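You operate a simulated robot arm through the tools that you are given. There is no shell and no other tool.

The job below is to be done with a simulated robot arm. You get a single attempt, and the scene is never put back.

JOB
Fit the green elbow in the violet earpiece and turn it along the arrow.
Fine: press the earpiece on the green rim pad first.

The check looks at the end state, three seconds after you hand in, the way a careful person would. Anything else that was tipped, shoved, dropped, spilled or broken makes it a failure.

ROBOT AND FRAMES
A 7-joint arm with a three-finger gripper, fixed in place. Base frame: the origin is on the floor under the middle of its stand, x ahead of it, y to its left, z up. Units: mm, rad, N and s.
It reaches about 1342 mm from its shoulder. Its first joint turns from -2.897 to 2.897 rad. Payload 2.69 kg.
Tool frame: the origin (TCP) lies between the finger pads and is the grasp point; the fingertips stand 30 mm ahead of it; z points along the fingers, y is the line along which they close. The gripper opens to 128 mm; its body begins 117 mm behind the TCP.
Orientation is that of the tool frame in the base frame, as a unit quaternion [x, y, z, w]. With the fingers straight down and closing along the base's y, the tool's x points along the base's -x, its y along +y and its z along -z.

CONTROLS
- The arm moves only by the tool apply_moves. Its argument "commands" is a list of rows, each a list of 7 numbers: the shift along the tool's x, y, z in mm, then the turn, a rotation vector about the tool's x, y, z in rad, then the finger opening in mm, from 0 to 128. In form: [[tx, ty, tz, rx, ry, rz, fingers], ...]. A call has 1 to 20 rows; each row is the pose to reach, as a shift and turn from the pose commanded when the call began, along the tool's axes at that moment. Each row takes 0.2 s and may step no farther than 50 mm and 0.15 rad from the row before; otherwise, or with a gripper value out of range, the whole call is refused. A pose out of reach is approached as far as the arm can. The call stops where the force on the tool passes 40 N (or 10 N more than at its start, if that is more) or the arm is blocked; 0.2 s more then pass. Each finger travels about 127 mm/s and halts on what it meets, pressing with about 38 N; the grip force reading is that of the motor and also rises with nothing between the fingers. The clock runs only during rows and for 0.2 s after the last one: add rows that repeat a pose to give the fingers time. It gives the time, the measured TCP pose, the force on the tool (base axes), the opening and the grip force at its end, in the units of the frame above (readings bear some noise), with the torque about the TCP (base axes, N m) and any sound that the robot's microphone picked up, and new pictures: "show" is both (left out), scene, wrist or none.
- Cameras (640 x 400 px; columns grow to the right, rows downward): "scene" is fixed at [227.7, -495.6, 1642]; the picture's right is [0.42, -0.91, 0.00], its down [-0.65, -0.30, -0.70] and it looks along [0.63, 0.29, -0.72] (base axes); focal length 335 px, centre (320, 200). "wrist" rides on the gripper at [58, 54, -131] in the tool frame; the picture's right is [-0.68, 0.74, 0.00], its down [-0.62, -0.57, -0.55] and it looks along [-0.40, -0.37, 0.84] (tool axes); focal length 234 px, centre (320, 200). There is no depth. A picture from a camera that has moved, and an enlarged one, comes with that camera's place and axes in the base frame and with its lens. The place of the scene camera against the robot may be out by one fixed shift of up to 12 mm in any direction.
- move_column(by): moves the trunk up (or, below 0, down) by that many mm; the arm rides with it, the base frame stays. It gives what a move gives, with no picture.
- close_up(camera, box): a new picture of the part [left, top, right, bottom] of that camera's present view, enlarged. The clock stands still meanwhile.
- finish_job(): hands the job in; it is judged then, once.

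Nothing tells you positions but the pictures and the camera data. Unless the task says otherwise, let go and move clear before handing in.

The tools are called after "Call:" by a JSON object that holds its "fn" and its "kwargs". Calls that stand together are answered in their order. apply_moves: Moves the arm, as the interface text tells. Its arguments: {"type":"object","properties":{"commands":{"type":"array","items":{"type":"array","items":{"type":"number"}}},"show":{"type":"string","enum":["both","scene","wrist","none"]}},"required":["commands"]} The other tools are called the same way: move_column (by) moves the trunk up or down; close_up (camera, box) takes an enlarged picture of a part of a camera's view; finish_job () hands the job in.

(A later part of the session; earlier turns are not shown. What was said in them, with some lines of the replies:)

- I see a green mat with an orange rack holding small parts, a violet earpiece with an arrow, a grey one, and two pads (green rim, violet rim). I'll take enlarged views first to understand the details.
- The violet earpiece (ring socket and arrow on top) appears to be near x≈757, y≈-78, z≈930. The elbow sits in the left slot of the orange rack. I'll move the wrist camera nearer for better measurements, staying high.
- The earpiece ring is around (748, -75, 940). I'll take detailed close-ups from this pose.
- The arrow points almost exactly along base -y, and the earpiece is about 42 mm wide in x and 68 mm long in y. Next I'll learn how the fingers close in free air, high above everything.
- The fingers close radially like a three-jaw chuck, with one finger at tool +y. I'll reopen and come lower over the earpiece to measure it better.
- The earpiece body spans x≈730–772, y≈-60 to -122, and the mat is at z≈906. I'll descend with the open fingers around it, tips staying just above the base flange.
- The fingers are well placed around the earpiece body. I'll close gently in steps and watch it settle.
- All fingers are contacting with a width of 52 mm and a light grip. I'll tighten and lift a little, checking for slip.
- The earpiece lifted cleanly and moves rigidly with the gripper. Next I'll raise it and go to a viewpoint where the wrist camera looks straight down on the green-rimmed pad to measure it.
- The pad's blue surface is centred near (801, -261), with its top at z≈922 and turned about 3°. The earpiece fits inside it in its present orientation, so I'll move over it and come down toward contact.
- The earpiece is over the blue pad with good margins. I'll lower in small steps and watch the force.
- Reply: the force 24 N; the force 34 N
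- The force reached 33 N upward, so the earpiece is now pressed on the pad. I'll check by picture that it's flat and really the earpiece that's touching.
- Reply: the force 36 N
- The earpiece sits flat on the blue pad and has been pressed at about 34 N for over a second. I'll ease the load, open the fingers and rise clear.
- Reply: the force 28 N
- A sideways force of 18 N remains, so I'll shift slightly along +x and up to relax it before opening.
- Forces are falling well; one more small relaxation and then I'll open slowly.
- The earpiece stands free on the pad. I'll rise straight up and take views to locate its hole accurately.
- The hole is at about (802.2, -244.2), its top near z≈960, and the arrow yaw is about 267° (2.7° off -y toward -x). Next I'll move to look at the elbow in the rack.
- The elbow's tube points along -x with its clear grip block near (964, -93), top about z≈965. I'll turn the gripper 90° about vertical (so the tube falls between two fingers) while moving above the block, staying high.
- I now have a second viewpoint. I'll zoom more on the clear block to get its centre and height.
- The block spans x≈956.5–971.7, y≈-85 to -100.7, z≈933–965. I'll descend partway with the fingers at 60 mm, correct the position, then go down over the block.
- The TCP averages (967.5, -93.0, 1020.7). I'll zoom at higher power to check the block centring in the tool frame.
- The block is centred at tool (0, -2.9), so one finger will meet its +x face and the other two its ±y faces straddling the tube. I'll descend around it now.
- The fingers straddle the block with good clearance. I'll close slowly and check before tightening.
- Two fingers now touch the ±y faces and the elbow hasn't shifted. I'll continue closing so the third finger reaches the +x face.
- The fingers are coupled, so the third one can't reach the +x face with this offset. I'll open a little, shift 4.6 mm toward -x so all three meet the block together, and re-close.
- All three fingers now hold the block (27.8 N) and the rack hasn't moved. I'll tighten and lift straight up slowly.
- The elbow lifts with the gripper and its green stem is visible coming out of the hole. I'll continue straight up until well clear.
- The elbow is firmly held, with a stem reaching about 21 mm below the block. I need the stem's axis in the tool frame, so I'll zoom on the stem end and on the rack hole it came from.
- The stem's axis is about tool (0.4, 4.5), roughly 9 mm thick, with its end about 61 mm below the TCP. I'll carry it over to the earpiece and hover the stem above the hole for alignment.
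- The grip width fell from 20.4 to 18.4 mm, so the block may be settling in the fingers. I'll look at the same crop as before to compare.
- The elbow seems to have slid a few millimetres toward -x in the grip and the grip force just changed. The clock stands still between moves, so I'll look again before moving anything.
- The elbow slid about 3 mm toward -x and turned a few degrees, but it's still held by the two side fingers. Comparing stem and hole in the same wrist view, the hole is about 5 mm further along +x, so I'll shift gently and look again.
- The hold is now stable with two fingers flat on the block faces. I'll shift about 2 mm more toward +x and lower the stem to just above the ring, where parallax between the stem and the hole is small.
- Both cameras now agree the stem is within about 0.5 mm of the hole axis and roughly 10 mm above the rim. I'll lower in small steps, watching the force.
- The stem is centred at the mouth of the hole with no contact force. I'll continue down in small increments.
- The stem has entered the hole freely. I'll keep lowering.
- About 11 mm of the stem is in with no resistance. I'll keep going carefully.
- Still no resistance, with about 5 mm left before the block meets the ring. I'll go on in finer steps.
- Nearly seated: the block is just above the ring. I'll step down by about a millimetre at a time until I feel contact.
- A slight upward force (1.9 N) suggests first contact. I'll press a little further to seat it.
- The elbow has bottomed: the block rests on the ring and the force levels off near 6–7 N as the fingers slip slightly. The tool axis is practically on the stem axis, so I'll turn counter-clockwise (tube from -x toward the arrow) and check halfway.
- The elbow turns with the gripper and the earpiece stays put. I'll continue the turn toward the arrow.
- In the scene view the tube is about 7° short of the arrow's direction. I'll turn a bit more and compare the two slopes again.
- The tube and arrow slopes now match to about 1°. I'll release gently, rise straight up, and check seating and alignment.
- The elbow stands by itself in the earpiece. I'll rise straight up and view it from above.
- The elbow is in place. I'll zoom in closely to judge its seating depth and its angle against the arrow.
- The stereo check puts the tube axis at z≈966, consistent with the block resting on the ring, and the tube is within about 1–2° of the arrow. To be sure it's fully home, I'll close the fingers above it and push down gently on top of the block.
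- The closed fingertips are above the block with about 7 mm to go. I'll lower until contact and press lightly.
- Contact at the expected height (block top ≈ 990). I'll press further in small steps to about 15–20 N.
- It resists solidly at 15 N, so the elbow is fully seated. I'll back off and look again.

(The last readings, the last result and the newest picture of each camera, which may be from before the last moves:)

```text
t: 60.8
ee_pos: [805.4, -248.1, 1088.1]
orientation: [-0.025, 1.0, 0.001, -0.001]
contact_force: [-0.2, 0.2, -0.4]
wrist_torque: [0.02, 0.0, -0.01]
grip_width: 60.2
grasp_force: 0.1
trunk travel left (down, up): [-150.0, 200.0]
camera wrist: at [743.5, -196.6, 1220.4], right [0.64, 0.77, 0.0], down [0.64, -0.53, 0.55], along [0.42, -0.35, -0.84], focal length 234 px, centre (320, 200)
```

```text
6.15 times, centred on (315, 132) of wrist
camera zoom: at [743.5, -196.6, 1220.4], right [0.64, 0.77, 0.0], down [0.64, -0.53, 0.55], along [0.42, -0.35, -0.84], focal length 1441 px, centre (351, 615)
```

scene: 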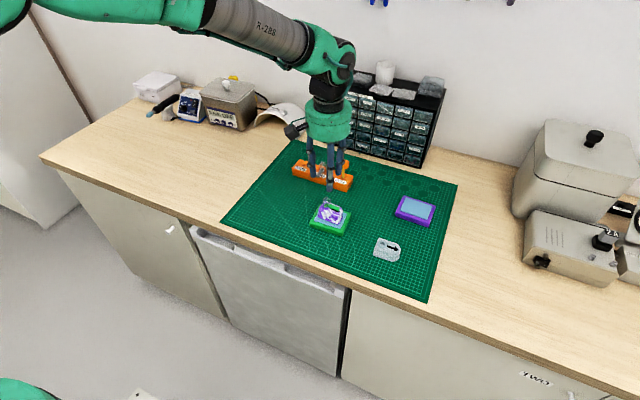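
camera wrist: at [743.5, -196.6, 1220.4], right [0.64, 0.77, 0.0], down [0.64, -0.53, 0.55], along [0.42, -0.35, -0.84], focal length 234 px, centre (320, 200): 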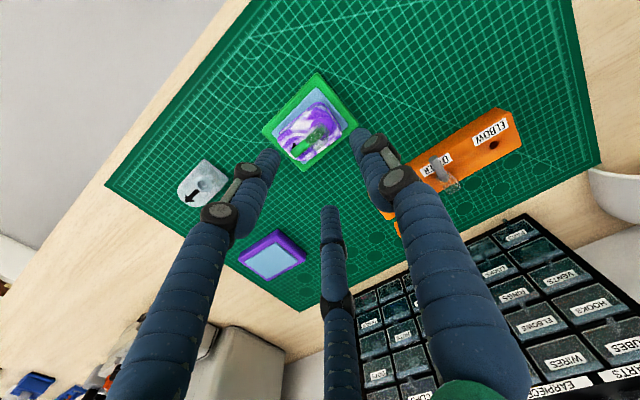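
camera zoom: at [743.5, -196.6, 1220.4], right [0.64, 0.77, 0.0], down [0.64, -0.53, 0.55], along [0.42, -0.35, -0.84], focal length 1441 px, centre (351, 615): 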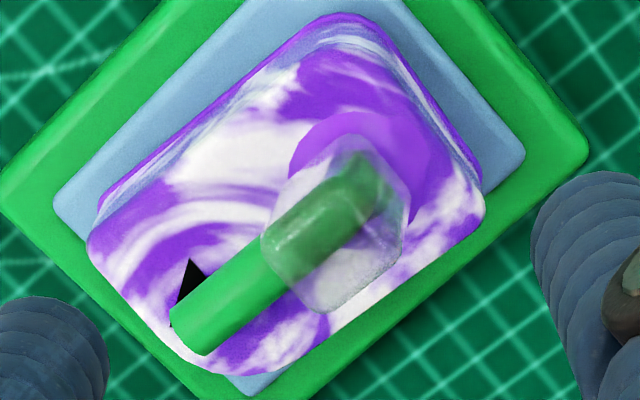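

The elbow is seated in the violet earpiece on the green-rimmed pad, tube along the arrow, and everything else looks untouched. I'll move the arm well clear and take a last look before handing in.

Call:
{"fn": "apply_moves", "kwargs": {"commands": [[0, 0, -45, 0, 0, 0, 70], [10, 5, -90, 0, 0, 0, 80], [50, 30, -100, 0, 0, 0, 80], [90, 55, -105, 0, 0, 0, 80], [130, 80, -110, 0, 0, 0, 80], [130, 80, -110, 0, 0, 0, 80]]}}

Call:
{"fn": "close_up", "kwargs": {"camera": "scene", "box": [240, 140, 460, 280]}}

Call:
{"fn": "close_up", "kwargs": {"camera": "scene", "box": [310, 185, 360, 235]}}

```text
t: 62.2
ee_pos: [667.9, -172.7, 1201.1]
orientation: [-0.025, 1.0, 0.0, 0.001]
contact_force: [-0.3, -0.2, 1.0]
wrist_torque: [-0.03, -0.03, -0.02]
grip_width: 79.9
grasp_force: 0.1
trunk travel left (down, up): [-150.0, 200.0]
camera wrist: at [606.6, -121.7, 1332.8], right [0.64, 0.77, 0.0], down [0.64, -0.53, 0.55], along [0.42, -0.35, -0.84], focal length 234 px, centre (320, 200)
```

scene: 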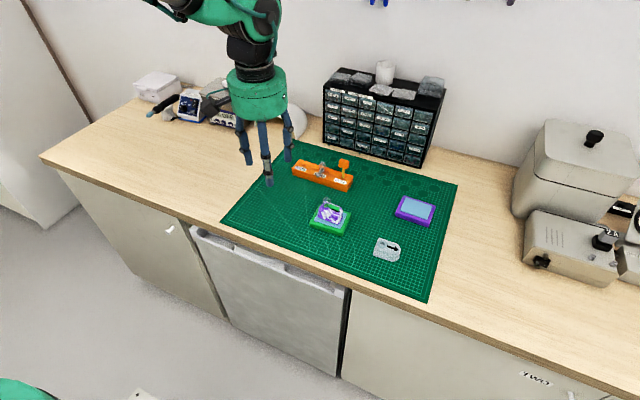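
wrist: 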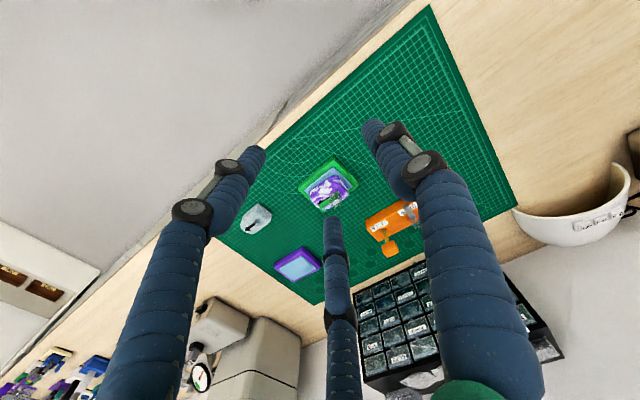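

```text
2.86 times, centred on (350, 210) of scene
camera zoom: at [227.7, -495.6, 1642.0], right [0.42, -0.91, 0.0], down [-0.65, -0.3, -0.7], along [0.63, 0.29, -0.72], focal length 958 px, centre (234, 171)
```

zoom: 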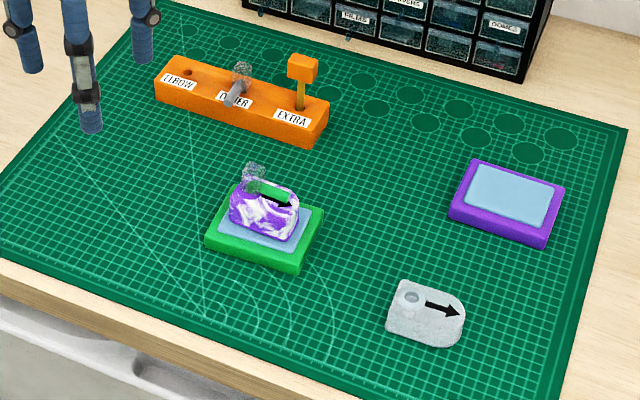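

```text
8.00 times, centred on (335, 210) of scene
camera zoom: at [227.7, -495.6, 1642.0], right [0.42, -0.91, 0.0], down [-0.65, -0.3, -0.7], along [0.63, 0.29, -0.72], focal length 2682 px, centre (200, 120)
```

zoom: 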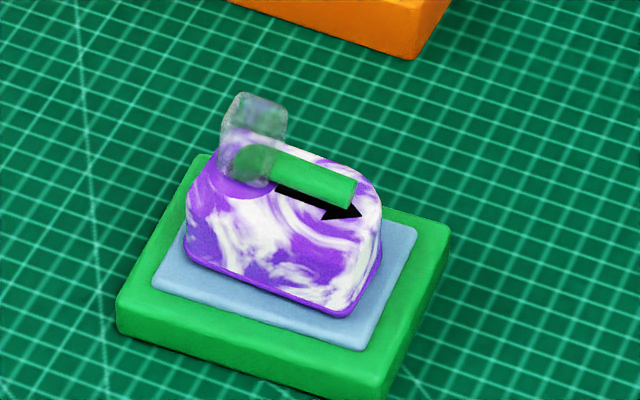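

The scene shows the violet earpiece on the green-rimmed pad with the green elbow seated and pointing along the arrow. The rack, the other parts and the violet pad are where they started, and the arm is clear. I'm handing in the job.

Call:
{"fn": "finish_job", "kwargs": {}}

```text
The job is handed in.
```

The green elbow is seated in the violet earpiece with its tube along the arrow, and the job is handed in. I haven't seen a result from the check.

- **Pad press:** I pressed the earpiece on the green-rimmed pad before fitting the elbow, at about 33 N for over a second. I left it standing on the pad, because the job didn't say to move it back.
- **Fit:** The stem went into the hole until the block rested on the ring. A 15 N push on top met solid resistance, so I take it as fully seated. No click or other sound was reported.
- **Turn:** I inserted the elbow about 90° off and turned it to the arrow. My measurements put it within about 1–3° of the arrow's direction.
- **Slip in the grip:** The elbow slid a few millimetres in the fingers on the way over. I realigned it before inserting.

In the last pictures the rack, the other parts and the violet pad look unmoved, and the arm is clear.
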